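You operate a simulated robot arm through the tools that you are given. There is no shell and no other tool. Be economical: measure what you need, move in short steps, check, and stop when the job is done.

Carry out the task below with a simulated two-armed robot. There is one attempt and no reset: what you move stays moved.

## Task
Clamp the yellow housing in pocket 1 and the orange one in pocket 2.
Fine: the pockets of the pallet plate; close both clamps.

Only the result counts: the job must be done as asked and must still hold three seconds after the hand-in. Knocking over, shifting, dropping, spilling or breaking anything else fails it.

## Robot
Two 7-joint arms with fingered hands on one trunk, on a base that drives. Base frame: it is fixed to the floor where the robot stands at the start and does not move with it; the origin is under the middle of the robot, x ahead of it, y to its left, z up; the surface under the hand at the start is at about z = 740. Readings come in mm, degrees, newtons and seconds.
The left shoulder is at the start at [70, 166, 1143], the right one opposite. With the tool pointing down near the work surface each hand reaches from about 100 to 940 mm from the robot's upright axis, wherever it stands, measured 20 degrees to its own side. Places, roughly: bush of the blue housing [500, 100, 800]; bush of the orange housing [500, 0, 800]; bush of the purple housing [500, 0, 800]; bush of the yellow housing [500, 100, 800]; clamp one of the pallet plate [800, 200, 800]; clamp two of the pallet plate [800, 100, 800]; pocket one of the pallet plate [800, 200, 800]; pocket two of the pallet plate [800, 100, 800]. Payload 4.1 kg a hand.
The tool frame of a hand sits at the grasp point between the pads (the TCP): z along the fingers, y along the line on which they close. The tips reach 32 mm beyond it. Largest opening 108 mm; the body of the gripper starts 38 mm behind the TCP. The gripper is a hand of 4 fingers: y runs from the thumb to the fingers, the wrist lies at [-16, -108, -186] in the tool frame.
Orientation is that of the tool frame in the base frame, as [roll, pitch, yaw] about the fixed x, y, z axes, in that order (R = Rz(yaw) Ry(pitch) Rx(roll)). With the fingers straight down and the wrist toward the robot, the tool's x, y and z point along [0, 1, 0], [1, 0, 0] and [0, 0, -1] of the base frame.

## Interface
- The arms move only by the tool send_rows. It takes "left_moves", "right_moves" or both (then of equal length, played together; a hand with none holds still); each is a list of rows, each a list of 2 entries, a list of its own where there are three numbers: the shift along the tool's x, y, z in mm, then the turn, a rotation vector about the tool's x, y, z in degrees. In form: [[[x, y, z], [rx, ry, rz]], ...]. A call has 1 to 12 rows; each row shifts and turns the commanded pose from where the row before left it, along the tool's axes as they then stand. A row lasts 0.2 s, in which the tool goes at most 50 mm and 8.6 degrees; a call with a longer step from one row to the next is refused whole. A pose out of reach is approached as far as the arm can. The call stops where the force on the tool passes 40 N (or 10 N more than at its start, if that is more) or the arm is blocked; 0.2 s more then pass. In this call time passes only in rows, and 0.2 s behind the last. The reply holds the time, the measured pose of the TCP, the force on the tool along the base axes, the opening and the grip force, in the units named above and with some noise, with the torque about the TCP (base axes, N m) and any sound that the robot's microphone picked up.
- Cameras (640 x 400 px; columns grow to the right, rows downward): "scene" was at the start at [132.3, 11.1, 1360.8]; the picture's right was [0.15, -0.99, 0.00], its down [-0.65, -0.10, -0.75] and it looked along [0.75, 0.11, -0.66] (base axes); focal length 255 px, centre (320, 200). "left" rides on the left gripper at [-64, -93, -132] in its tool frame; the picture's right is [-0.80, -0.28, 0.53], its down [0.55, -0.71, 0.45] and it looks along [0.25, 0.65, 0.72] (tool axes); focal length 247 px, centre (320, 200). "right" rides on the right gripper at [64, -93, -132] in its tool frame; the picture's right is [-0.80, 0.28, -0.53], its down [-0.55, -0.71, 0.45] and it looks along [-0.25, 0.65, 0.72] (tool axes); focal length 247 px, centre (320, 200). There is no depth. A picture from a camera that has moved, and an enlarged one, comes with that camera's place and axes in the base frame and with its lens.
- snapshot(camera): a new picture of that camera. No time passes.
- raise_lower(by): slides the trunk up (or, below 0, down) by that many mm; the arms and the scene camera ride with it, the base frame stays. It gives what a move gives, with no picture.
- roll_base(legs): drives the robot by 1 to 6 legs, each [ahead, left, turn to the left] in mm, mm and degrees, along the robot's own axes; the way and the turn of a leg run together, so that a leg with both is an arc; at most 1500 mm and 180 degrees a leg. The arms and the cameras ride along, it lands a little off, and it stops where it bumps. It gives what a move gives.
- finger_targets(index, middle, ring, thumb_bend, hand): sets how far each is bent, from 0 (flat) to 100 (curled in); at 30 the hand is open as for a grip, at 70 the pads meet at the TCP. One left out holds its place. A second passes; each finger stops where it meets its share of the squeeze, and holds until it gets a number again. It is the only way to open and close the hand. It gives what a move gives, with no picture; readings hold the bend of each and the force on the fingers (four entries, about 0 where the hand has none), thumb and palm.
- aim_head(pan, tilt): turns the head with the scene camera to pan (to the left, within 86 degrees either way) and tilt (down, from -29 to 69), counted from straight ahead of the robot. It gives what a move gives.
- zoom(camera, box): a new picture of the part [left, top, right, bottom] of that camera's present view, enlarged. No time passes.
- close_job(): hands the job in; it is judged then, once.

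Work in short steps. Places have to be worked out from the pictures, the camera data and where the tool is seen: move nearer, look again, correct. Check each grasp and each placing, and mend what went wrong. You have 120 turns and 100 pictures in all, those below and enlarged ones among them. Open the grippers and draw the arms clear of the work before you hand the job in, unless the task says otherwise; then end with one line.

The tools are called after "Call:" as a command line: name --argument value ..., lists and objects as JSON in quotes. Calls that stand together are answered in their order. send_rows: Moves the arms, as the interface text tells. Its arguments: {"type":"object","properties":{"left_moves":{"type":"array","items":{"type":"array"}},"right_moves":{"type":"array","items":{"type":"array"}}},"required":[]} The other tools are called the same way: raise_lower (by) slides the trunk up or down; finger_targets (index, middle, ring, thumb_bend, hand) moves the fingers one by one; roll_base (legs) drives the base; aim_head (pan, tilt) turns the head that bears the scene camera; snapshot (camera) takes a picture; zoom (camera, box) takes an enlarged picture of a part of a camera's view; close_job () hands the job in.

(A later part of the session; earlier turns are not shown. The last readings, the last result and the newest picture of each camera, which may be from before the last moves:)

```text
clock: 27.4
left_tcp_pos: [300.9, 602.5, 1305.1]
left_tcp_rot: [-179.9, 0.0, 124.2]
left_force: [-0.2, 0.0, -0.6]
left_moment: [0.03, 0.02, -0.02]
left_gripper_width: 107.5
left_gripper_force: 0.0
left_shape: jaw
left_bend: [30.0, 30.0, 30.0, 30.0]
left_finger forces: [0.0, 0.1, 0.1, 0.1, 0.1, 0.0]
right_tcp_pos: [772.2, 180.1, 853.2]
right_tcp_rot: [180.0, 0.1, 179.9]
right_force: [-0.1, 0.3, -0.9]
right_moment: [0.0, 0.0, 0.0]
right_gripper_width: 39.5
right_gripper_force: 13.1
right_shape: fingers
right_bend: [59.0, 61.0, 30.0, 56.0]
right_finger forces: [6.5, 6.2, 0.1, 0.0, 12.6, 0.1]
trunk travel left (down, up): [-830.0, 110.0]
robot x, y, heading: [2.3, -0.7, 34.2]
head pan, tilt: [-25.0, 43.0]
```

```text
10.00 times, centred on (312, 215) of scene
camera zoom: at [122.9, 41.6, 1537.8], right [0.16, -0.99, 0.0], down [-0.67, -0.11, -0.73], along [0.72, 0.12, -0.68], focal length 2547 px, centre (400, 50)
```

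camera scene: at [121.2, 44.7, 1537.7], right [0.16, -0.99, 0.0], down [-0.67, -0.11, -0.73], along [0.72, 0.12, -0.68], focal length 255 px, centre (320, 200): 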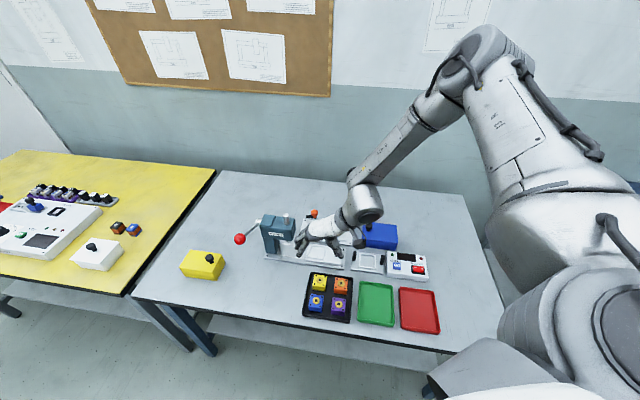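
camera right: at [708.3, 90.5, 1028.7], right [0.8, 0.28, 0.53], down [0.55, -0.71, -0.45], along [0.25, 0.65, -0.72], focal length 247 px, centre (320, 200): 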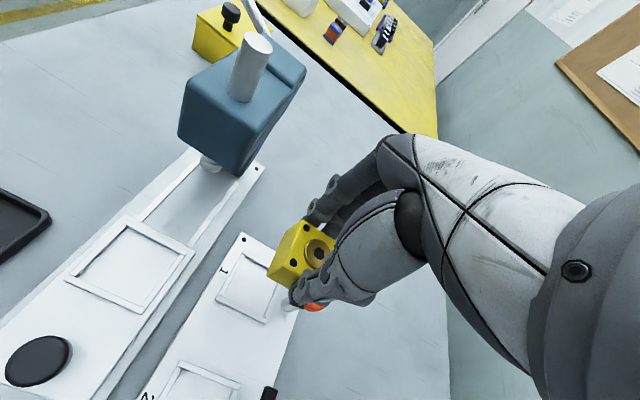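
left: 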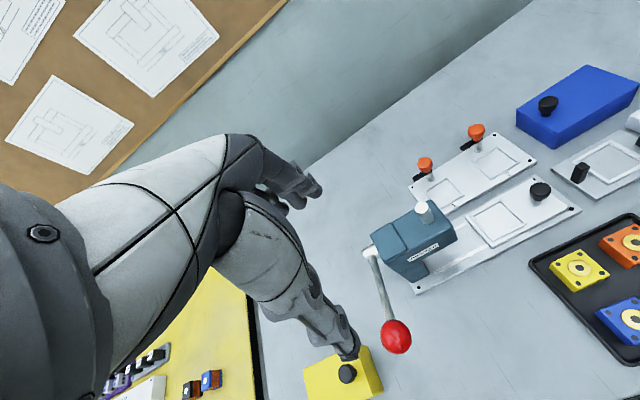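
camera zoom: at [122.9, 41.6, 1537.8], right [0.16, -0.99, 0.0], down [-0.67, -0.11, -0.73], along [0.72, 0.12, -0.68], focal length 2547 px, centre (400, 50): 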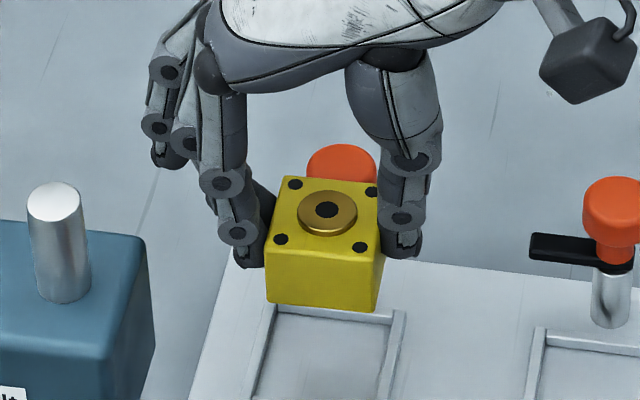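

Both views say the housing should shift about −2.5 mm in x and +3.5 mm in y. I correct that and lower to just above the lip.

Call:
send_rows --right_moves '[[[2.5, 3.5, 10], [0, 0, 0]], [[0, 0, 24], [0, 0, 0]]]'

Call:
zoom --camera "right" --box '[200, 200, 360, 300]'

Call:
zoom --camera "scene" --box '[280, 200, 344, 240]'

```text
clock: 28.0
left_tcp_pos: [302.1, 604.5, 1306.8]
left_tcp_rot: [-179.8, 0.0, 124.2]
left_force: [-0.4, -0.2, -0.7]
left_moment: [-0.02, 0.0, -0.01]
left_gripper_width: 107.4
left_gripper_force: 0.0
left_shape: jaw
left_bend: [30.0, 30.0, 30.0, 30.0]
left_finger forces: [0.1, 0.0, 0.0, 0.1, 0.0, 0.0]
right_tcp_pos: [768.3, 184.3, 819.5]
right_tcp_rot: [179.9, 0.0, 179.9]
right_force: [0.9, 0.2, -1.3]
right_moment: [-0.02, 0.03, -0.01]
right_gripper_width: 39.0
right_gripper_force: 12.7
right_shape: fingers
right_bend: [59.0, 61.0, 30.0, 56.0]
right_finger forces: [6.4, 6.2, 0.0, 0.1, 12.6, 0.1]
trunk travel left (down, up): [-830.0, 110.0]
robot x, y, heading: [0.7, -0.8, 34.6]
head pan, tilt: [-25.0, 43.0]
```

```text
4.00 times, centred on (280, 250) of right
camera zoom: at [703.9, 90.9, 950.6], right [0.8, 0.28, 0.53], down [0.55, -0.71, -0.45], along [0.25, 0.65, -0.72], focal length 988 px, centre (480, 0)
```

zoom: 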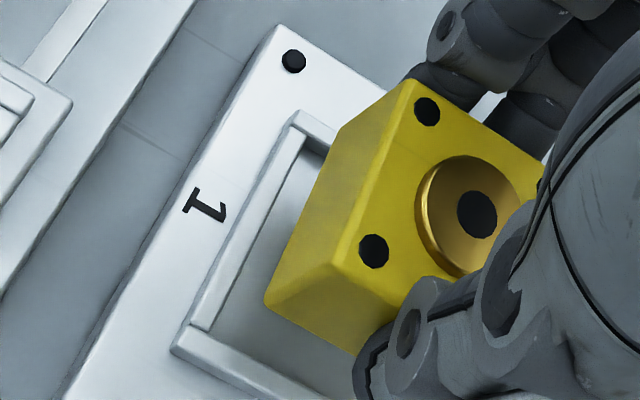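

```text
10.00 times, centred on (312, 220) of scene
camera zoom: at [123.3, 41.2, 1537.8], right [0.16, -0.99, 0.0], down [-0.67, -0.11, -0.73], along [0.72, 0.12, -0.68], focal length 2547 px, centre (400, 0)
```

zoom: 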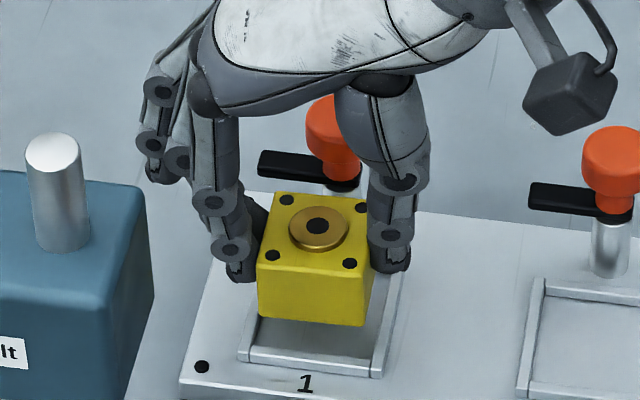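

Now the housing is at about (768.5, 180) and the pocket at (768.7, 180), so it's aligned. I lower it into the pocket.

Call:
send_rows --right_moves '[[[-0.7, 0.3, 9], [0, 0, 0]], [[0, 0, 7], [0, 0, 0]], [[0, 0, 3], [0, 0, 0]]]'

Call:
zoom --camera "right" --box '[200, 200, 360, 300]'

Call:
zoom --camera "scene" --box '[280, 200, 344, 240]'

```text
clock: 28.8
left_tcp_pos: [300.2, 602.1, 1305.4]
left_tcp_rot: [-180.0, 0.0, 124.2]
left_force: [-0.8, -0.2, 0.6]
left_moment: [0.01, 0.03, -0.01]
left_gripper_width: 107.5
left_gripper_force: 0.0
left_shape: jaw
left_bend: [30.0, 30.0, 30.0, 30.0]
left_finger forces: [0.1, 0.0, 0.1, 0.0, 0.1, 0.0]
right_tcp_pos: [768.9, 184.1, 800.8]
right_tcp_rot: [180.0, 0.0, 179.8]
right_force: [0.4, 0.2, -1.1]
right_moment: [-0.02, -0.02, -0.01]
right_gripper_width: 39.4
right_gripper_force: 12.7
right_shape: fingers
right_bend: [59.0, 61.0, 30.0, 56.0]
right_finger forces: [6.4, 6.2, 0.0, 0.0, 12.7, 0.0]
trunk travel left (down, up): [-830.0, 110.0]
robot x, y, heading: [4.8, -1.0, 34.1]
head pan, tilt: [-25.0, 43.0]
```

```text
4.00 times, centred on (280, 250) of right
camera zoom: at [703.5, 90.5, 932.3], right [0.8, 0.28, 0.53], down [0.55, -0.71, -0.45], along [0.25, 0.65, -0.72], focal length 988 px, centre (480, 0)
```

zoom: 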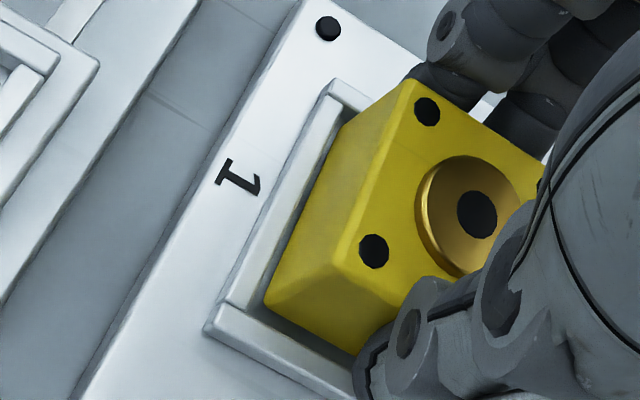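

```text
10.00 times, centred on (312, 220) of scene
camera zoom: at [121.8, 40.4, 1537.9], right [0.16, -0.99, 0.0], down [-0.67, -0.11, -0.73], along [0.72, 0.12, -0.68], focal length 2547 px, centre (400, 0)
```

zoom: 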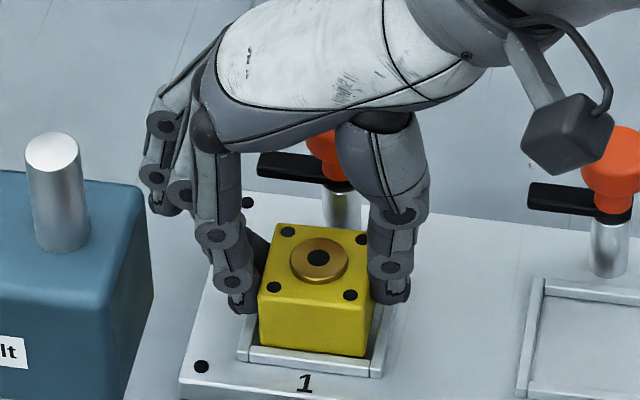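

The housing has entered the frame. I continue down gently until it touches the floor.

Call:
send_rows --right_moves '[[[0, 0, 1.5], [0, 0, 0]], [[0, 0, 1.5], [0, 0, 0]], [[0, 0, 1], [0, 0, 0]]]'

```text
clock: 29.6
left_tcp_pos: [299.7, 601.8, 1307.0]
left_tcp_rot: [180.0, 0.0, 124.4]
left_force: [0.1, 0.3, 0.1]
left_moment: [0.0, 0.02, -0.02]
left_gripper_width: 108.0
left_gripper_force: 0.0
left_shape: jaw
left_bend: [30.0, 30.0, 30.0, 30.0]
left_finger forces: [0.0, 0.0, 0.0, 0.1, 0.1, 0.1]
right_tcp_pos: [768.7, 183.9, 799.4]
right_tcp_rot: [180.0, 0.0, 179.9]
right_force: [1.5, 0.8, 9.0]
right_moment: [0.05, -0.08, 0.05]
right_gripper_width: 39.3
right_gripper_force: 13.1
right_shape: fingers
right_bend: [60.0, 61.0, 30.0, 56.0]
right_finger forces: [6.5, 7.6, 0.1, 0.0, 13.1, 0.0]
trunk travel left (down, up): [-830.0, 110.0]
robot x, y, heading: [-0.6, 0.4, 34.5]
head pan, tilt: [-25.0, 43.0]
```

Contact is at the expected floor height (9 N). I release by opening modestly and lift straight up.

Call:
finger_targets --hand "right" --index 46 --middle 46 --ring 30 --thumb_bend 44

Call:
send_rows --right_moves '[[[0, 0, -10], [0, 0, 0]], [[0, 0, -25], [0, 0, 0]], [[0, 0, -30], [0, 0, 0]], [[0, 0, -30], [0, 0, 0]]]'

Call:
zoom --camera "right" --box '[160, 200, 352, 320]'

Call:
zoom --camera "scene" --box '[280, 200, 344, 240]'

```text
clock: 30.6
left_tcp_pos: [300.8, 602.2, 1305.8]
left_tcp_rot: [180.0, 0.1, 124.3]
left_force: [0.5, 0.1, 0.5]
left_moment: [0.01, 0.01, -0.02]
left_gripper_width: 107.6
left_gripper_force: 0.2
left_shape: jaw
left_bend: [30.0, 30.0, 30.0, 30.0]
left_finger forces: [0.0, 0.0, 0.0, 0.0, 0.1, 0.0]
right_tcp_pos: [768.2, 182.3, 795.9]
right_tcp_rot: [179.9, 0.1, 179.9]
right_force: [0.2, 0.4, -0.9]
right_moment: [-0.02, 0.02, -0.02]
right_gripper_width: 68.3
right_gripper_force: 0.0
right_shape: fingers
right_bend: [46.0, 46.0, 30.0, 44.0]
right_finger forces: [0.1, 0.0, 0.1, 0.0, 0.0, 0.0]
trunk travel left (down, up): [-830.0, 110.0]
robot x, y, heading: [2.5, 1.1, 34.4]
head pan, tilt: [-25.0, 43.0]
```

```text
clock: 31.6
left_tcp_pos: [301.4, 602.1, 1306.9]
left_tcp_rot: [179.9, -0.1, 124.4]
left_force: [0.3, 0.0, 0.0]
left_moment: [-0.04, -0.01, -0.02]
left_gripper_width: 107.5
left_gripper_force: 0.0
left_shape: jaw
left_bend: [30.0, 30.0, 30.0, 30.0]
left_finger forces: [0.1, 0.0, 0.0, 0.0, 0.1, 0.1]
right_tcp_pos: [767.1, 183.8, 889.9]
right_tcp_rot: [179.9, 0.0, 179.9]
right_force: [-0.2, -0.3, 0.5]
right_moment: [0.04, -0.02, -0.01]
right_gripper_width: 68.8
right_gripper_force: 0.1
right_shape: fingers
right_bend: [46.0, 46.0, 30.0, 44.0]
right_finger forces: [0.0, 0.0, 0.1, 0.0, 0.0, 0.0]
trunk travel left (down, up): [-830.0, 110.0]
robot x, y, heading: [1.0, 0.4, 34.3]
head pan, tilt: [-25.0, 43.0]
```

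```text
3.33 times, centred on (256, 260) of right
camera zoom: at [701.6, 90.6, 1021.6], right [0.8, 0.28, 0.53], down [0.55, -0.71, -0.45], along [0.25, 0.65, -0.72], focal length 823 px, centre (533, 0)
```

zoom: 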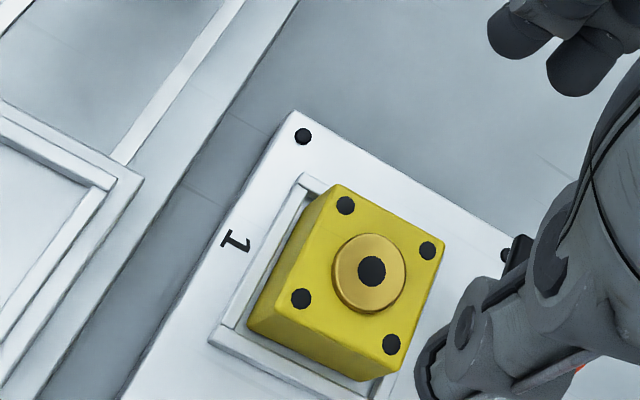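

```text
10.00 times, centred on (312, 220) of scene
camera zoom: at [121.1, 40.5, 1537.9], right [0.16, -0.99, 0.0], down [-0.67, -0.11, -0.73], along [0.72, 0.12, -0.68], focal length 2547 px, centre (400, 0)
```

zoom: 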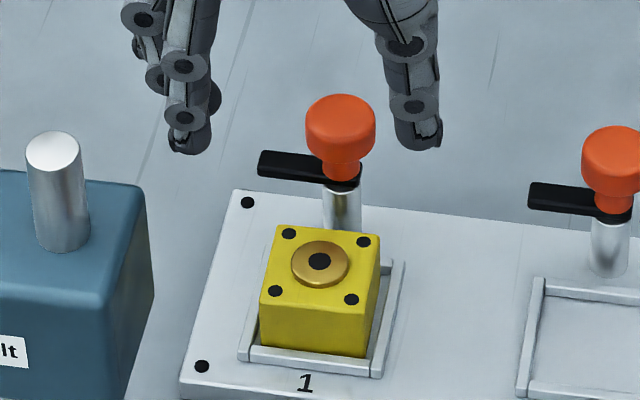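

Yellow is seated in pocket 1. Orange is at about (549, 44), so I move to above it.

Call:
send_rows --right_moves '[[[0, -35, 0], [0, 0, 0]], [[0, -35, 0], [0, 0, 0]], [[0, -35, 0], [0, 0, 0]], [[0, -35, 0], [0, 0, 0]], [[36, 0, 0], [0, 0, 0]], [[36, 0, 0], [0, 0, 0]], [[36, 0, 0], [0, 0, 0]], [[36, 0, 0], [0, 0, 0]], [[36, 0, 0], [0, 0, 0]], [[37, 0, 0], [0, 0, 0]], [[0, 0, 40], [0, 0, 0]], [[0, 0, 40], [0, 0, 0]]]'

Call:
finger_targets --hand "right" --index 49 --middle 49 --ring 30 --thumb_bend 49

Call:
zoom --camera "right" --box '[200, 180, 360, 280]'

Call:
zoom --camera "scene" --box '[290, 250, 386, 310]'

```text
clock: 34.2
left_tcp_pos: [302.5, 602.8, 1305.5]
left_tcp_rot: [-179.9, 0.0, 124.2]
left_force: [0.1, -0.4, -1.2]
left_moment: [0.02, 0.04, 0.02]
left_gripper_width: 107.4
left_gripper_force: 0.1
left_shape: jaw
left_bend: [30.0, 30.0, 30.0, 30.0]
left_finger forces: [0.1, 0.1, 0.1, 0.1, 0.0, 0.0]
right_tcp_pos: [551.4, 44.2, 808.2]
right_tcp_rot: [179.8, 0.0, 179.9]
right_force: [0.5, -0.1, 0.1]
right_moment: [0.02, -0.04, 0.04]
right_gripper_width: 68.8
right_gripper_force: 0.0
right_shape: fingers
right_bend: [46.0, 46.0, 30.0, 44.0]
right_finger forces: [0.0, 0.0, 0.0, 0.0, 0.0, 0.1]
trunk travel left (down, up): [-830.0, 110.0]
robot x, y, heading: [-2.5, 0.8, 34.4]
head pan, tilt: [-25.0, 43.0]
```

```text
clock: 35.2
left_tcp_pos: [301.3, 602.3, 1306.6]
left_tcp_rot: [180.0, 0.0, 124.2]
left_force: [-0.8, 0.3, 0.5]
left_moment: [-0.02, 0.01, 0.02]
left_gripper_width: 107.7
left_gripper_force: 0.0
left_shape: jaw
left_bend: [30.0, 30.0, 30.0, 30.0]
left_finger forces: [0.0, 0.0, 0.0, 0.0, 0.0, 0.1]
right_tcp_pos: [550.1, 42.8, 808.1]
right_tcp_rot: [179.9, 0.0, 179.9]
right_force: [0.0, 0.4, -0.4]
right_moment: [0.0, -0.02, 0.0]
right_gripper_width: 58.6
right_gripper_force: 0.0
right_shape: fingers
right_bend: [49.0, 49.0, 30.0, 49.0]
right_finger forces: [0.0, 0.0, 0.0, 0.0, 0.0, 0.0]
trunk travel left (down, up): [-830.0, 110.0]
robot x, y, heading: [-1.6, -7.1, 34.6]
head pan, tilt: [-25.0, 43.0]
```

```text
4.00 times, centred on (280, 230) of right
camera zoom: at [485.4, -48.9, 939.8], right [0.8, 0.28, 0.53], down [0.55, -0.71, -0.45], along [0.25, 0.65, -0.72], focal length 988 px, centre (480, 80)
```

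zoom: 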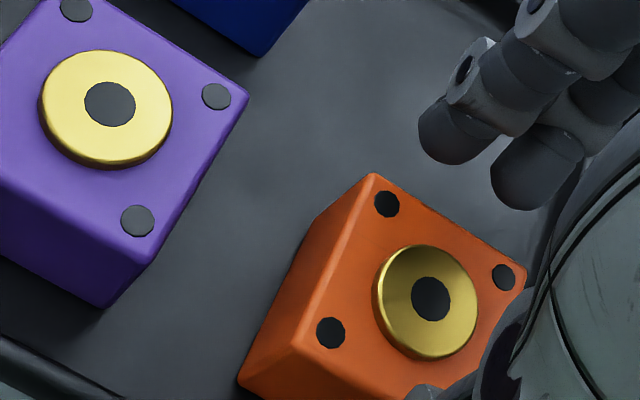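

```text
6.67 times, centred on (338, 280) of scene
camera zoom: at [122.2, 40.6, 1537.8], right [0.16, -0.99, 0.0], down [-0.67, -0.11, -0.73], along [0.72, 0.12, -0.68], focal length 1698 px, centre (200, -333)
```

zoom: 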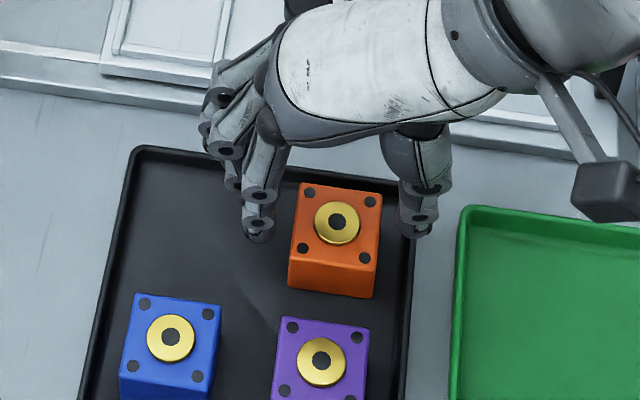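

Orange is at (550, 44). The thumb would come down near the tray rim, so I narrow the thumb first, then descend in small steps.

Call:
finger_targets --hand "right" --thumb_bend 53

Call:
send_rows --right_moves '[[[0, 0.5, 7], [0, 0, 0]], [[0, 0, 6], [0, 0, 0]], [[0, 0, 4], [0, 0, 0]]]'

```text
clock: 36.2
left_tcp_pos: [301.0, 603.4, 1306.8]
left_tcp_rot: [180.0, 0.0, 124.1]
left_force: [0.5, -0.1, -0.4]
left_moment: [0.01, -0.04, -0.01]
left_gripper_width: 107.7
left_gripper_force: 0.1
left_shape: jaw
left_bend: [30.0, 30.0, 30.0, 30.0]
left_finger forces: [0.0, 0.0, 0.0, 0.0, 0.0, 0.0]
right_tcp_pos: [550.3, 43.9, 808.4]
right_tcp_rot: [180.0, 0.1, 179.9]
right_force: [-0.3, -0.5, 0.5]
right_moment: [0.01, 0.0, 0.02]
right_gripper_width: 53.6
right_gripper_force: 0.1
right_shape: fingers
right_bend: [49.0, 49.0, 30.0, 53.0]
right_finger forces: [0.0, 0.0, 0.1, 0.0, 0.0, 0.1]
trunk travel left (down, up): [-830.0, 110.0]
robot x, y, heading: [-2.1, -1.1, 34.3]
head pan, tilt: [-25.0, 43.0]
```

```text
clock: 37.0
left_tcp_pos: [300.9, 603.2, 1307.2]
left_tcp_rot: [-179.9, 0.0, 124.2]
left_force: [-0.5, -0.3, 0.1]
left_moment: [-0.03, -0.02, -0.01]
left_gripper_width: 107.5
left_gripper_force: 0.0
left_shape: jaw
left_bend: [30.0, 30.0, 30.0, 30.0]
left_finger forces: [0.1, 0.0, 0.0, 0.0, 0.0, 0.0]
right_tcp_pos: [550.9, 43.0, 794.0]
right_tcp_rot: [180.0, 0.0, 179.9]
right_force: [0.3, -0.3, 0.8]
right_moment: [-0.02, 0.05, 0.01]
right_gripper_width: 53.6
right_gripper_force: 0.0
right_shape: fingers
right_bend: [49.0, 49.0, 30.0, 53.0]
right_finger forces: [0.0, 0.1, 0.0, 0.0, 0.1, 0.0]
trunk travel left (down, up): [-830.0, 110.0]
robot x, y, heading: [-3.6, -0.1, 34.5]
head pan, tilt: [-25.0, 43.0]
```

Free of contact at z≈792. I grip, lift and check.

Call:
finger_targets --hand "right" --index 68 --middle 68 --ring 30 --thumb_bend 68

Call:
send_rows --right_moves '[[[0, 0, -6], [0, 0, 0]], [[0, 0, -20], [0, 0, 0]], [[0, 0, -30], [0, 0, 0]], [[0, 0, -25], [0, 0, 0]], [[0, 0, -25], [0, 0, 0]]]'

Call:
zoom --camera "scene" --box '[290, 235, 386, 295]'

Call:
zoom --camera "right" --box '[200, 200, 360, 300]'

```text
clock: 38.0
left_tcp_pos: [301.0, 603.1, 1305.8]
left_tcp_rot: [179.9, 0.0, 124.1]
left_force: [0.7, 0.3, 0.2]
left_moment: [0.0, -0.01, 0.01]
left_gripper_width: 107.8
left_gripper_force: 0.2
left_shape: jaw
left_bend: [30.0, 30.0, 30.0, 30.0]
left_finger forces: [0.0, 0.0, 0.1, 0.0, 0.0, 0.0]
right_tcp_pos: [550.6, 43.1, 792.4]
right_tcp_rot: [179.9, 0.0, 179.9]
right_force: [-0.5, 0.8, -0.3]
right_moment: [0.03, -0.02, 0.03]
right_gripper_width: 39.4
right_gripper_force: 12.9
right_shape: fingers
right_bend: [59.0, 60.0, 30.0, 57.0]
right_finger forces: [6.4, 6.8, 0.1, 0.0, 12.7, 0.1]
trunk travel left (down, up): [-830.0, 110.0]
robot x, y, heading: [-0.5, 1.8, 34.1]
head pan, tilt: [-25.0, 43.0]
```

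```text
clock: 39.2
left_tcp_pos: [299.6, 603.2, 1306.0]
left_tcp_rot: [-180.0, -0.1, 124.2]
left_force: [0.0, 0.0, 0.1]
left_moment: [0.02, -0.03, 0.0]
left_gripper_width: 107.4
left_gripper_force: 0.0
left_shape: jaw
left_bend: [30.0, 30.0, 30.0, 30.0]
left_finger forces: [0.0, 0.1, 0.1, 0.0, 0.0, 0.1]
right_tcp_pos: [551.2, 42.4, 899.7]
right_tcp_rot: [180.0, 0.0, 179.8]
right_force: [0.2, -1.0, -1.3]
right_moment: [-0.01, 0.0, -0.02]
right_gripper_width: 39.5
right_gripper_force: 12.8
right_shape: fingers
right_bend: [59.0, 60.0, 30.0, 57.0]
right_finger forces: [6.4, 6.6, 0.0, 0.1, 12.9, 0.0]
trunk travel left (down, up): [-830.0, 110.0]
robot x, y, heading: [0.7, -0.7, 34.3]
head pan, tilt: [-25.0, 43.0]
```

```text
6.67 times, centred on (338, 265) of scene
camera zoom: at [121.1, 40.7, 1537.9], right [0.16, -0.99, 0.0], down [-0.67, -0.11, -0.73], along [0.72, 0.12, -0.68], focal length 1698 px, centre (200, -233)
```

zoom: 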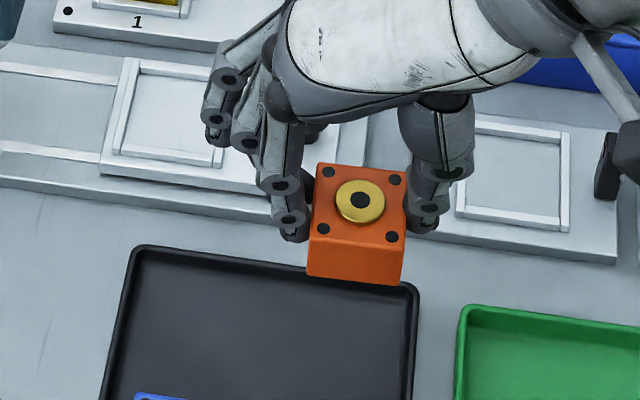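

```text
4.00 times, centred on (280, 250) of right
camera zoom: at [485.7, -49.8, 1032.3], right [0.8, 0.28, 0.53], down [0.55, -0.71, -0.45], along [0.25, 0.65, -0.72], focal length 988 px, centre (480, 0)
```

zoom: 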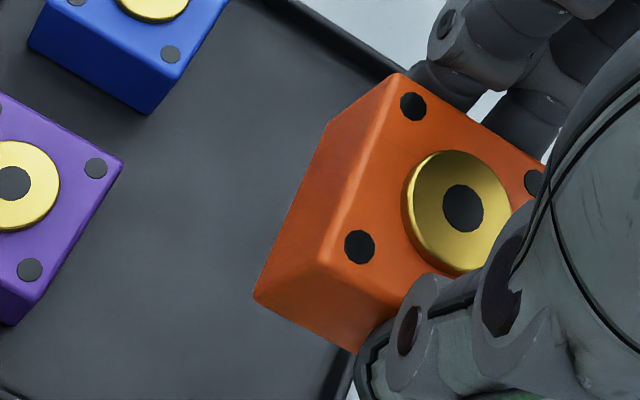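

Orange is held, sitting about 2 mm further to −x in the hand than yellow did. I move to above pocket 2 (TCP target about 771.5, 71.5) and lower partway.

Call:
send_rows --right_moves '[[[-36.7, 0, 0], [0, 0, 0]], [[-36.7, 0, 0], [0, 0, 0]], [[-36.7, 0, 0], [0, 0, 0]], [[-36.7, 0, 0], [0, 0, 0]], [[-36.7, 14, 0], [0, 0, 0]], [[-36.7, 15, 0], [0, 0, 0]], [[0, 0, 20], [0, 0, 0]], [[0, 0, 20], [0, 0, 0]], [[0, 0, 20], [0, 0, 0]]]'

Call:
zoom --camera "right" --box '[200, 200, 360, 300]'

Call:
zoom --camera "scene" --box '[300, 200, 364, 240]'

```text
clock: 41.2
left_tcp_pos: [301.5, 602.5, 1305.9]
left_tcp_rot: [-179.9, 0.0, 124.2]
left_force: [-0.3, 0.4, 0.0]
left_moment: [-0.01, 0.0, 0.0]
left_gripper_width: 107.3
left_gripper_force: 0.0
left_shape: jaw
left_bend: [30.0, 30.0, 30.0, 30.0]
left_finger forces: [0.0, 0.1, 0.1, 0.1, 0.0, 0.1]
right_tcp_pos: [770.8, 72.6, 840.8]
right_tcp_rot: [-180.0, -0.1, 179.9]
right_force: [-0.2, -0.4, -1.3]
right_moment: [0.0, 0.01, -0.04]
right_gripper_width: 39.3
right_gripper_force: 13.3
right_shape: fingers
right_bend: [59.0, 60.0, 30.0, 57.0]
right_finger forces: [6.5, 6.4, 0.0, 0.0, 12.9, 0.1]
trunk travel left (down, up): [-830.0, 110.0]
robot x, y, heading: [-1.3, 0.9, 34.2]
head pan, tilt: [-25.0, 43.0]
```

```text
4.00 times, centred on (280, 250) of right
camera zoom: at [706.6, -20.4, 971.1], right [0.8, 0.28, 0.53], down [0.55, -0.71, -0.45], along [0.25, 0.65, -0.72], focal length 988 px, centre (480, 0)
```

zoom: 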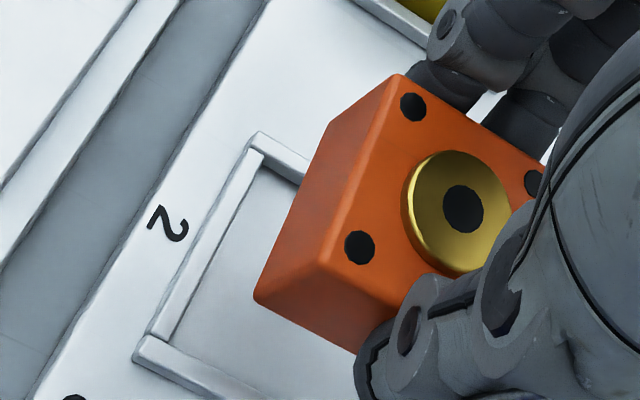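

```text
10.00 times, centred on (332, 220) of scene
camera zoom: at [123.1, 41.0, 1537.8], right [0.16, -0.99, 0.0], down [-0.67, -0.11, -0.73], along [0.72, 0.12, -0.68], focal length 2547 px, centre (200, 0)
```

zoom: 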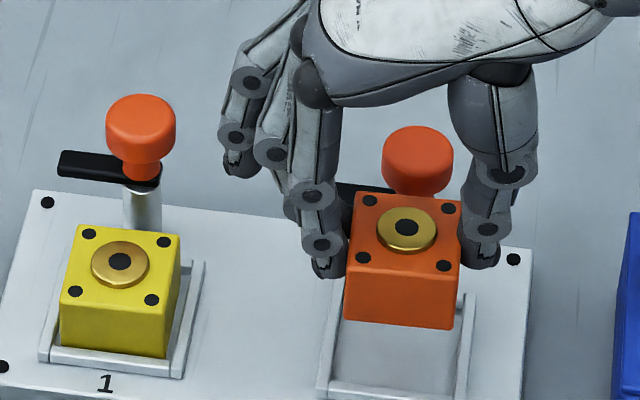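

Alignment needs about +0.8 mm in x and +1.3 mm in y. I correct and lower to just inside the frame.

Call:
send_rows --right_moves '[[[-0.8, 1.3, 12], [0, 0, 0]], [[0, 0, 10], [0, 0, 0]]]'

Call:
zoom --camera "right" --box '[200, 200, 360, 300]'

Call:
zoom --camera "scene" --box '[300, 200, 364, 240]'

```text
clock: 41.8
left_tcp_pos: [302.4, 603.3, 1306.7]
left_tcp_rot: [180.0, -0.1, 124.1]
left_force: [0.4, 0.8, -0.9]
left_moment: [0.0, -0.02, 0.03]
left_gripper_width: 107.6
left_gripper_force: 0.0
left_shape: jaw
left_bend: [30.0, 30.0, 30.0, 30.0]
left_finger forces: [0.0, 0.0, 0.1, 0.0, 0.0, 0.0]
right_tcp_pos: [771.5, 73.7, 817.4]
right_tcp_rot: [-180.0, 0.1, 179.9]
right_force: [0.0, 0.2, -2.0]
right_moment: [0.01, -0.02, 0.0]
right_gripper_width: 39.1
right_gripper_force: 12.9
right_shape: fingers
right_bend: [59.0, 60.0, 30.0, 57.0]
right_finger forces: [6.3, 6.4, 0.0, 0.1, 12.8, 0.1]
trunk travel left (down, up): [-830.0, 110.0]
robot x, y, heading: [0.5, 1.1, 34.4]
head pan, tilt: [-25.0, 43.0]
```

```text
4.00 times, centred on (280, 250) of right
camera zoom: at [706.7, -19.2, 948.9], right [0.8, 0.28, 0.53], down [0.55, -0.71, -0.45], along [0.25, 0.65, -0.72], focal length 988 px, centre (480, 0)
```

zoom: 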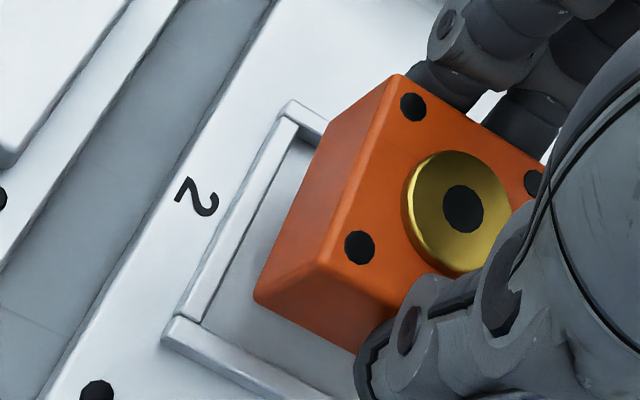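

```text
10.00 times, centred on (332, 220) of scene
camera zoom: at [122.9, 40.6, 1537.8], right [0.16, -0.99, 0.0], down [-0.67, -0.11, -0.73], along [0.72, 0.12, -0.68], focal length 2547 px, centre (200, 0)
```

zoom: 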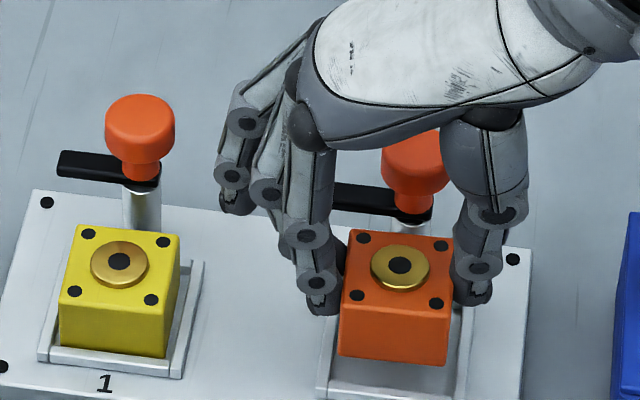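

Aligned to within about 1 mm. I shift +1 mm in x and lower to the floor.

Call:
send_rows --right_moves '[[[-1, 0, 8], [0, 0, 0]], [[0, 0, 5], [0, 0, 0]], [[0, 0, 2], [0, 0, 0]], [[0, 0, 1.5], [0, 0, 0]], [[0, 0, 1], [0, 0, 0]]]'

Call:
zoom --camera "scene" --box '[300, 200, 364, 240]'

```text
clock: 43.0
left_tcp_pos: [299.5, 602.0, 1307.0]
left_tcp_rot: [179.9, -0.1, 124.3]
left_force: [0.4, -0.4, 0.2]
left_moment: [-0.01, 0.01, 0.03]
left_gripper_width: 107.5
left_gripper_force: 0.1
left_shape: jaw
left_bend: [30.0, 30.0, 30.0, 30.0]
left_finger forces: [0.0, 0.0, 0.0, 0.0, 0.0, 0.0]
right_tcp_pos: [772.5, 73.2, 801.6]
right_tcp_rot: [180.0, 0.1, 179.9]
right_force: [-1.7, 0.9, 1.9]
right_moment: [-0.04, -0.05, 0.0]
right_gripper_width: 39.0
right_gripper_force: 13.0
right_shape: fingers
right_bend: [59.0, 60.0, 30.0, 57.0]
right_finger forces: [6.6, 6.9, 0.1, 0.0, 12.6, 0.0]
trunk travel left (down, up): [-830.0, 110.0]
robot x, y, heading: [4.2, -2.1, 34.7]
head pan, tilt: [-25.0, 43.0]
```

```text
10.00 times, centred on (332, 220) of scene
camera zoom: at [121.2, 40.6, 1538.0], right [0.16, -0.99, 0.0], down [-0.67, -0.11, -0.73], along [0.72, 0.12, -0.68], focal length 2547 px, centre (200, 0)
```

zoom: 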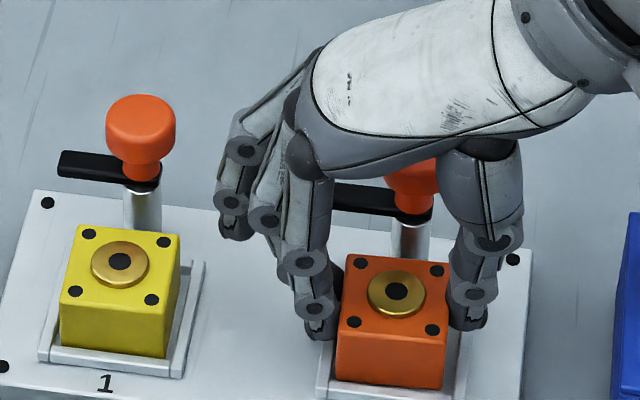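

It has just touched the floor inside the frame. I release and rise.

Call:
finger_targets --hand "right" --index 46 --middle 46 --ring 30 --thumb_bend 44

Call:
send_rows --right_moves '[[[0, 0, -10], [0, 0, 0]], [[0, 0, -30], [0, 0, 0]], [[0, 0, -30], [0, 0, 0]], [[0, 0, -30], [0, 0, 0]]]'

Call:
zoom --camera "scene" --box '[280, 190, 376, 250]'

Call:
zoom --camera "right" --box '[160, 200, 352, 320]'

```text
clock: 44.0
left_tcp_pos: [301.7, 602.0, 1307.1]
left_tcp_rot: [-180.0, 0.0, 124.1]
left_force: [1.1, 0.0, -1.2]
left_moment: [0.03, -0.01, -0.02]
left_gripper_width: 107.6
left_gripper_force: 0.1
left_shape: jaw
left_bend: [30.0, 30.0, 30.0, 30.0]
left_finger forces: [0.1, 0.1, 0.0, 0.0, 0.0, 0.0]
right_tcp_pos: [773.6, 73.5, 800.0]
right_tcp_rot: [179.9, -0.1, 179.9]
right_force: [0.3, 0.3, 0.0]
right_moment: [0.02, 0.0, -0.01]
right_gripper_width: 68.8
right_gripper_force: 0.0
right_shape: fingers
right_bend: [46.0, 46.0, 30.0, 44.0]
right_finger forces: [0.1, 0.1, 0.1, 0.1, 0.0, 0.1]
trunk travel left (down, up): [-830.0, 110.0]
robot x, y, heading: [-3.1, -2.0, 34.3]
head pan, tilt: [-25.0, 43.0]
```

```text
clock: 45.0
left_tcp_pos: [299.9, 601.7, 1306.1]
left_tcp_rot: [-180.0, 0.0, 124.2]
left_force: [-0.5, -0.3, 0.0]
left_moment: [-0.05, -0.02, 0.0]
left_gripper_width: 107.6
left_gripper_force: 0.0
left_shape: jaw
left_bend: [30.0, 30.0, 30.0, 30.0]
left_finger forces: [0.0, 0.0, 0.0, 0.0, 0.1, 0.0]
right_tcp_pos: [772.5, 74.5, 901.4]
right_tcp_rot: [179.9, 0.0, 179.9]
right_force: [0.2, -0.6, -0.2]
right_moment: [0.01, 0.03, -0.03]
right_gripper_width: 68.5
right_gripper_force: 0.1
right_shape: fingers
right_bend: [46.0, 46.0, 30.0, 44.0]
right_finger forces: [0.1, 0.0, 0.0, 0.0, 0.0, 0.0]
trunk travel left (down, up): [-830.0, 110.0]
robot x, y, heading: [-2.7, 1.8, 34.5]
head pan, tilt: [-25.0, 43.0]
```

```text
6.67 times, centred on (328, 220) of scene
camera zoom: at [121.1, 40.4, 1537.9], right [0.16, -0.99, 0.0], down [-0.67, -0.11, -0.73], along [0.72, 0.12, -0.68], focal length 1698 px, centre (267, 67)
```

zoom: 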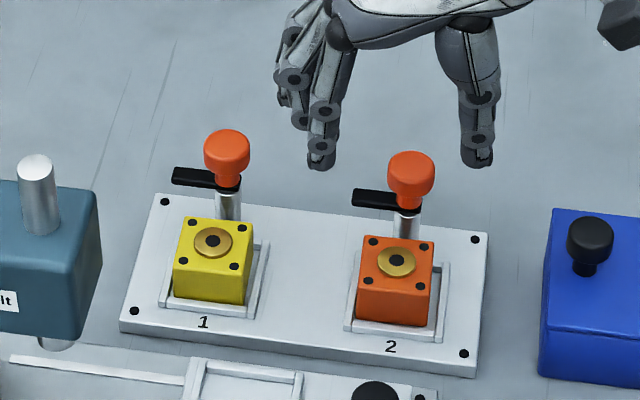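

```text
3.33 times, centred on (256, 260) of right
camera zoom: at [707.7, -17.3, 1032.5], right [0.8, 0.28, 0.53], down [0.55, -0.71, -0.45], along [0.25, 0.65, -0.72], focal length 823 px, centre (533, 0)
```

zoom: 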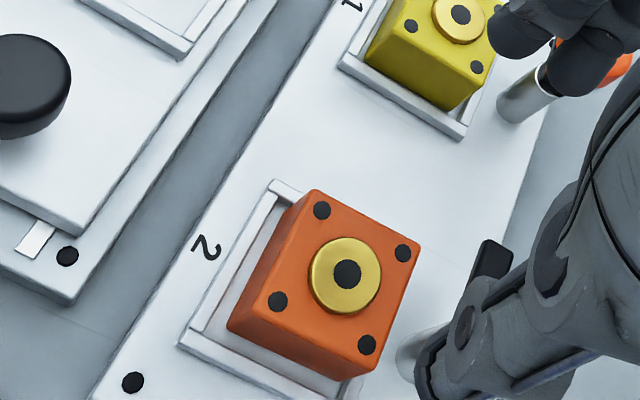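

Both housings sit in their pockets. Next, the clamps: each arm (pointing +y) must swing 90° counter-clockwise over its housing. I'll grip the knob at yaw 90 and turn to 180, so I first turn the hand back to yaw 90 above the pallet.

Call:
send_rows --right_moves '[[[0, 0, -10], [0, 0, 8.2]], [[0, 0, -10], [0, 0, 8.2]], [[0, 0, 0], [0, 0, 8.2]], [[0, 0, 0], [0, 0, 8.2]], [[0, 0, 0], [0, 0, 8.2]], [[0, 0, 0], [0, 0, 8.2]], [[0, 0, 0], [0, 0, 8.2]], [[0, 0, 0], [0, 0, 8.2]], [[0, 0, 0], [0, 0, 8.2]], [[0, 0, 0], [0, 0, 8.2]], [[0, 0, 0], [0, 0, 8.0]]]'

Call:
snapshot --camera "right"

Call:
snapshot --camera "scene"

```text
clock: 47.4
left_tcp_pos: [301.2, 602.2, 1306.2]
left_tcp_rot: [179.9, 0.1, 124.2]
left_force: [0.0, 0.5, -1.1]
left_moment: [0.0, 0.02, 0.0]
left_gripper_width: 107.7
left_gripper_force: 0.0
left_shape: jaw
left_bend: [30.0, 30.0, 30.0, 30.0]
left_finger forces: [0.0, 0.0, 0.0, 0.1, 0.0, 0.1]
right_tcp_pos: [772.6, 75.8, 919.9]
right_tcp_rot: [-180.0, 0.1, 89.8]
right_force: [-0.3, -0.5, 0.0]
right_moment: [0.01, 0.01, -0.01]
right_gripper_width: 68.5
right_gripper_force: 0.0
right_shape: fingers
right_bend: [46.0, 46.0, 30.0, 44.0]
right_finger forces: [0.1, 0.0, 0.0, 0.0, 0.0, 0.0]
trunk travel left (down, up): [-830.0, 110.0]
robot x, y, heading: [1.1, -1.1, 34.2]
head pan, tilt: [-25.0, 43.0]
```

```text
52 pictures are left
camera right: at [680.2, 138.7, 1052.1], right [0.28, -0.8, 0.53], down [-0.71, -0.55, -0.45], along [0.65, -0.25, -0.72], focal length 247 px, centre (320, 200)
```

right: 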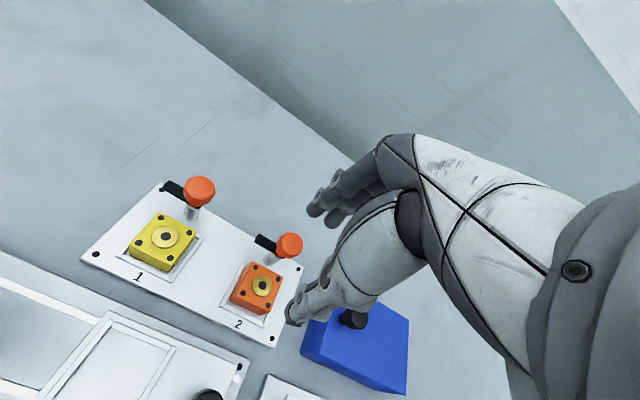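

```text
51 pictures are left
camera scene: at [122.1, 40.9, 1537.9], right [0.16, -0.99, 0.0], down [-0.67, -0.11, -0.73], along [0.72, 0.12, -0.68], focal length 255 px, centre (320, 200)
```

scene: 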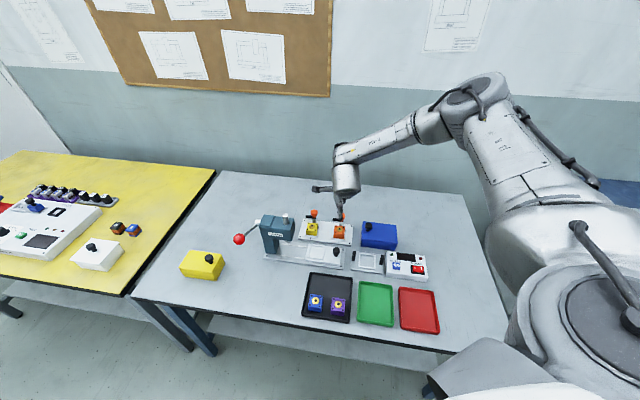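

I zoom on the clamps from here for knob positions and heights.

Call:
zoom --camera "right" --box '[140, 160, 332, 280]'

```text
3.33 times, centred on (236, 220) of right
camera zoom: at [680.2, 138.7, 1052.1], right [0.28, -0.8, 0.53], down [-0.71, -0.55, -0.45], along [0.65, -0.25, -0.72], focal length 823 px, centre (600, 133)
```

zoom: 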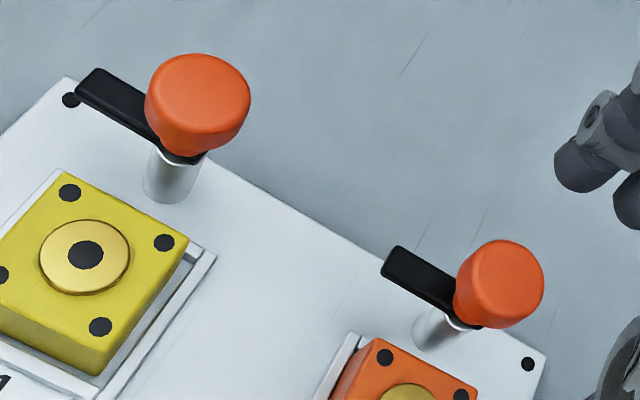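

Knob 2 is about (808, 69) and knob 1 (808, 177), both with tops near z 829. I position over knob 2 with the thumb and index/middle straddling it, just above the knob, to verify.

Call:
send_rows --right_moves '[[[-12, 37, 0], [0, 0, 0]], [[0, 0, 25], [0, 0, 0]], [[0, 0, 25], [0, 0, 0]]]'

Call:
zoom --camera "right" --box '[200, 160, 392, 280]'

Call:
zoom --camera "scene" --box '[290, 185, 386, 245]'

```text
clock: 48.2
left_tcp_pos: [301.7, 601.9, 1307.3]
left_tcp_rot: [180.0, 0.0, 124.4]
left_force: [0.1, 0.1, -0.2]
left_moment: [0.01, -0.02, 0.0]
left_gripper_width: 107.4
left_gripper_force: 0.1
left_shape: jaw
left_bend: [30.0, 30.0, 30.0, 30.0]
left_finger forces: [0.2, 0.0, 0.0, 0.0, 0.0, 0.1]
right_tcp_pos: [809.8, 62.5, 869.4]
right_tcp_rot: [180.0, -0.1, 90.0]
right_force: [0.0, 0.6, 0.0]
right_moment: [0.05, -0.02, -0.03]
right_gripper_width: 68.9
right_gripper_force: 0.1
right_shape: fingers
right_bend: [46.0, 46.0, 30.0, 44.0]
right_finger forces: [0.0, 0.1, 0.0, 0.0, 0.0, 0.0]
trunk travel left (down, up): [-830.0, 110.0]
robot x, y, heading: [0.9, -1.3, 34.5]
head pan, tilt: [-25.0, 43.0]
```

```text
3.33 times, centred on (296, 220) of right
camera zoom: at [717.0, 126.3, 1001.0], right [0.28, -0.8, 0.53], down [-0.71, -0.55, -0.45], along [0.65, -0.25, -0.72], focal length 823 px, centre (400, 133)
```

zoom: 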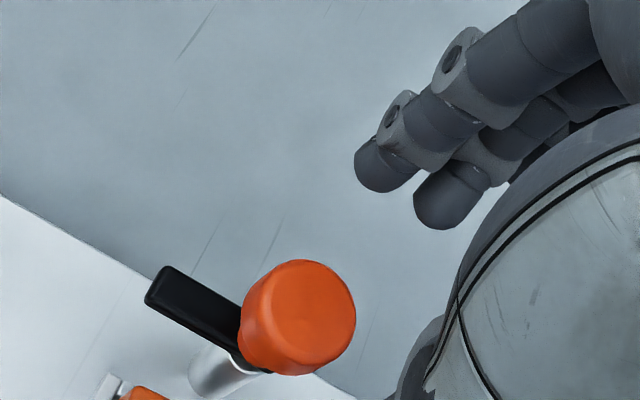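

```text
6.67 times, centred on (338, 215) of scene
camera zoom: at [122.2, 40.8, 1537.9], right [0.16, -0.99, 0.0], down [-0.67, -0.11, -0.73], along [0.72, 0.12, -0.68], focal length 1698 px, centre (200, 100)
```

zoom: 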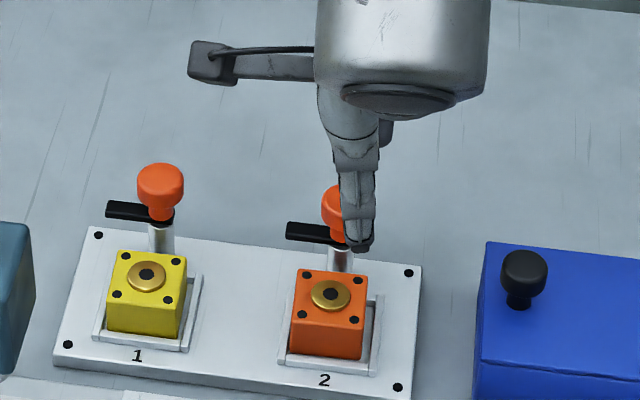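

The thumb is about 8 mm too far to −y of the knob. I shift +8 mm in y and lower so the pads span the knob, with the tips staying above the clamp arm.

Call:
send_rows --right_moves '[[[8, 0, 0], [0, 0, 0]], [[0, 0, 15], [0, 0, 0]], [[0, 0, 14], [0, 0, 0]]]'

Call:
zoom --camera "right" --box '[200, 160, 392, 280]'

Call:
zoom --camera "scene" --box '[306, 195, 370, 235]'

```text
clock: 49.0
left_tcp_pos: [302.4, 602.8, 1306.8]
left_tcp_rot: [-180.0, 0.0, 124.2]
left_force: [0.2, 0.1, -0.4]
left_moment: [0.0, 0.05, -0.03]
left_gripper_width: 107.8
left_gripper_force: 0.0
left_shape: jaw
left_bend: [30.0, 30.0, 30.0, 30.0]
left_finger forces: [0.0, 0.0, 0.0, 0.0, 0.0, 0.0]
right_tcp_pos: [810.2, 69.6, 840.9]
right_tcp_rot: [-179.9, 0.0, 89.8]
right_force: [-0.1, 0.9, 0.5]
right_moment: [-0.02, -0.03, -0.01]
right_gripper_width: 68.6
right_gripper_force: 0.1
right_shape: fingers
right_bend: [46.0, 46.0, 30.0, 44.0]
right_finger forces: [0.1, 0.0, 0.0, 0.0, 0.1, 0.1]
trunk travel left (down, up): [-830.0, 110.0]
robot x, y, heading: [-0.6, 2.5, 34.5]
head pan, tilt: [-25.0, 43.0]
```

```text
3.33 times, centred on (296, 220) of right
camera zoom: at [717.9, 133.5, 972.4], right [0.28, -0.8, 0.53], down [-0.71, -0.55, -0.45], along [0.65, -0.25, -0.72], focal length 823 px, centre (400, 133)
```

zoom: 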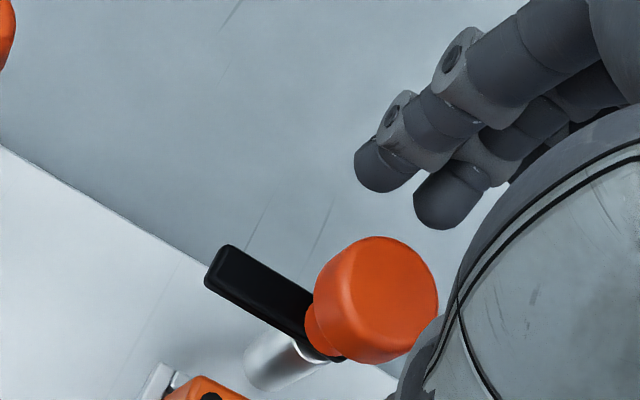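

```text
10.00 times, centred on (338, 215) of scene
camera zoom: at [122.3, 40.2, 1537.9], right [0.16, -0.99, 0.0], down [-0.67, -0.11, -0.73], along [0.72, 0.12, -0.68], focal length 2547 px, centre (140, 50)
```

zoom: 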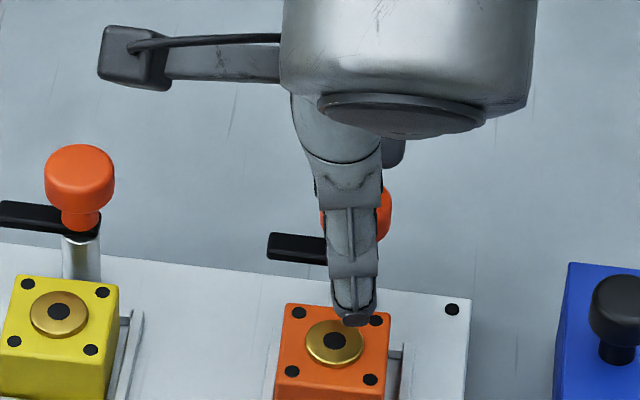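

The thumb is centred on the knob. I close index, middle and thumb on it.

Call:
finger_targets --hand "right" --index 72 --middle 72 --thumb_bend 72

Call:
zoom --camera "right" --box '[200, 160, 392, 280]'

```text
clock: 50.0
left_tcp_pos: [302.7, 602.2, 1306.3]
left_tcp_rot: [-179.9, 0.0, 124.3]
left_force: [0.0, 0.0, 0.7]
left_moment: [-0.01, -0.01, 0.0]
left_gripper_width: 107.4
left_gripper_force: 0.1
left_shape: jaw
left_bend: [30.0, 30.0, 30.0, 30.0]
left_finger forces: [0.0, 0.0, 0.0, 0.1, 0.0, 0.0]
right_tcp_pos: [811.1, 69.0, 841.3]
right_tcp_rot: [-179.9, -0.1, 89.9]
right_force: [9.1, 1.3, 0.9]
right_moment: [0.04, -0.22, -0.01]
right_gripper_width: 21.8
right_gripper_force: 12.3
right_shape: fingers
right_bend: [64.0, 61.0, 30.0, 65.0]
right_finger forces: [8.2, 8.5, 0.0, 0.1, 7.5, 0.0]
trunk travel left (down, up): [-830.0, 110.0]
robot x, y, heading: [-0.2, -2.6, 34.4]
head pan, tilt: [-25.0, 43.0]
```

```text
3.33 times, centred on (296, 220) of right
camera zoom: at [718.8, 133.6, 972.1], right [0.28, -0.8, 0.53], down [-0.71, -0.55, -0.45], along [0.65, -0.25, -0.72], focal length 823 px, centre (400, 133)
```

zoom: 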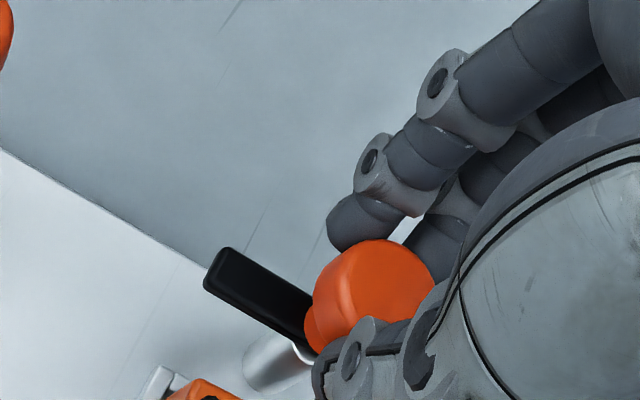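

Gripped. I try a first 33° of counter-clockwise turn about the knob axis and check the arm.

Call:
send_rows --right_moves '[[[0, 1.5, 0], [0, 0, -8.2]], [[-0.1, 0.5, 0], [0, 0, -8.2]], [[-0.1, 0.5, 0], [0, 0, -8.2]], [[-0.1, 0.5, 0], [0, 0, -8.2]]]'

Call:
zoom --camera "right" --box '[200, 160, 392, 280]'

Call:
zoom --camera "scene" --box '[306, 195, 370, 235]'

```text
clock: 51.0
left_tcp_pos: [301.5, 601.0, 1307.3]
left_tcp_rot: [180.0, 0.0, 124.3]
left_force: [-0.1, -0.7, -0.5]
left_moment: [0.01, 0.01, 0.04]
left_gripper_width: 107.6
left_gripper_force: 0.1
left_shape: jaw
left_bend: [30.0, 30.0, 30.0, 30.0]
left_finger forces: [0.1, 0.0, 0.1, 0.0, 0.0, 0.1]
right_tcp_pos: [813.2, 70.1, 842.0]
right_tcp_rot: [-180.0, -0.1, 122.8]
right_force: [1.6, -0.6, -1.0]
right_moment: [-0.05, -0.01, 0.01]
right_gripper_width: 21.6
right_gripper_force: 11.2
right_shape: fingers
right_bend: [66.0, 63.0, 30.0, 65.0]
right_finger forces: [5.3, 6.4, 0.0, 0.0, 10.6, 0.0]
trunk travel left (down, up): [-830.0, 110.0]
robot x, y, heading: [-1.0, 2.9, 34.2]
head pan, tilt: [-25.0, 43.0]
```

```text
3.33 times, centred on (296, 220) of right
camera zoom: at [700.4, 72.9, 972.3], right [0.67, -0.52, 0.53], down [-0.3, -0.84, -0.45], along [0.68, 0.14, -0.72], focal length 823 px, centre (400, 133)
```

zoom: 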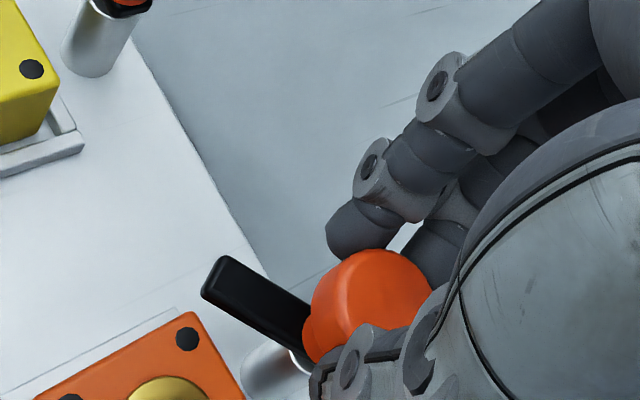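

```text
10.00 times, centred on (338, 215) of scene
camera zoom: at [122.6, 39.6, 1537.8], right [0.16, -0.99, 0.0], down [-0.67, -0.11, -0.73], along [0.72, 0.12, -0.68], focal length 2547 px, centre (140, 50)
```

zoom: 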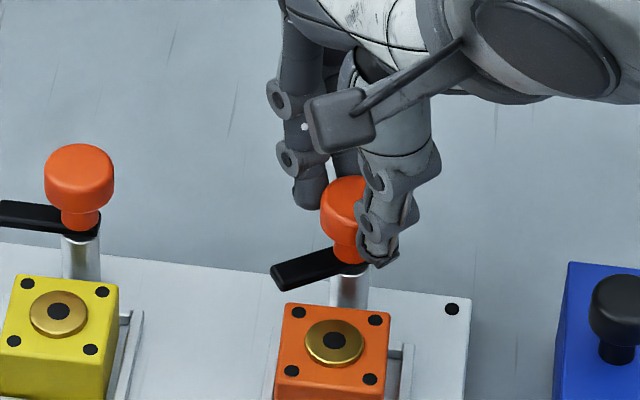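

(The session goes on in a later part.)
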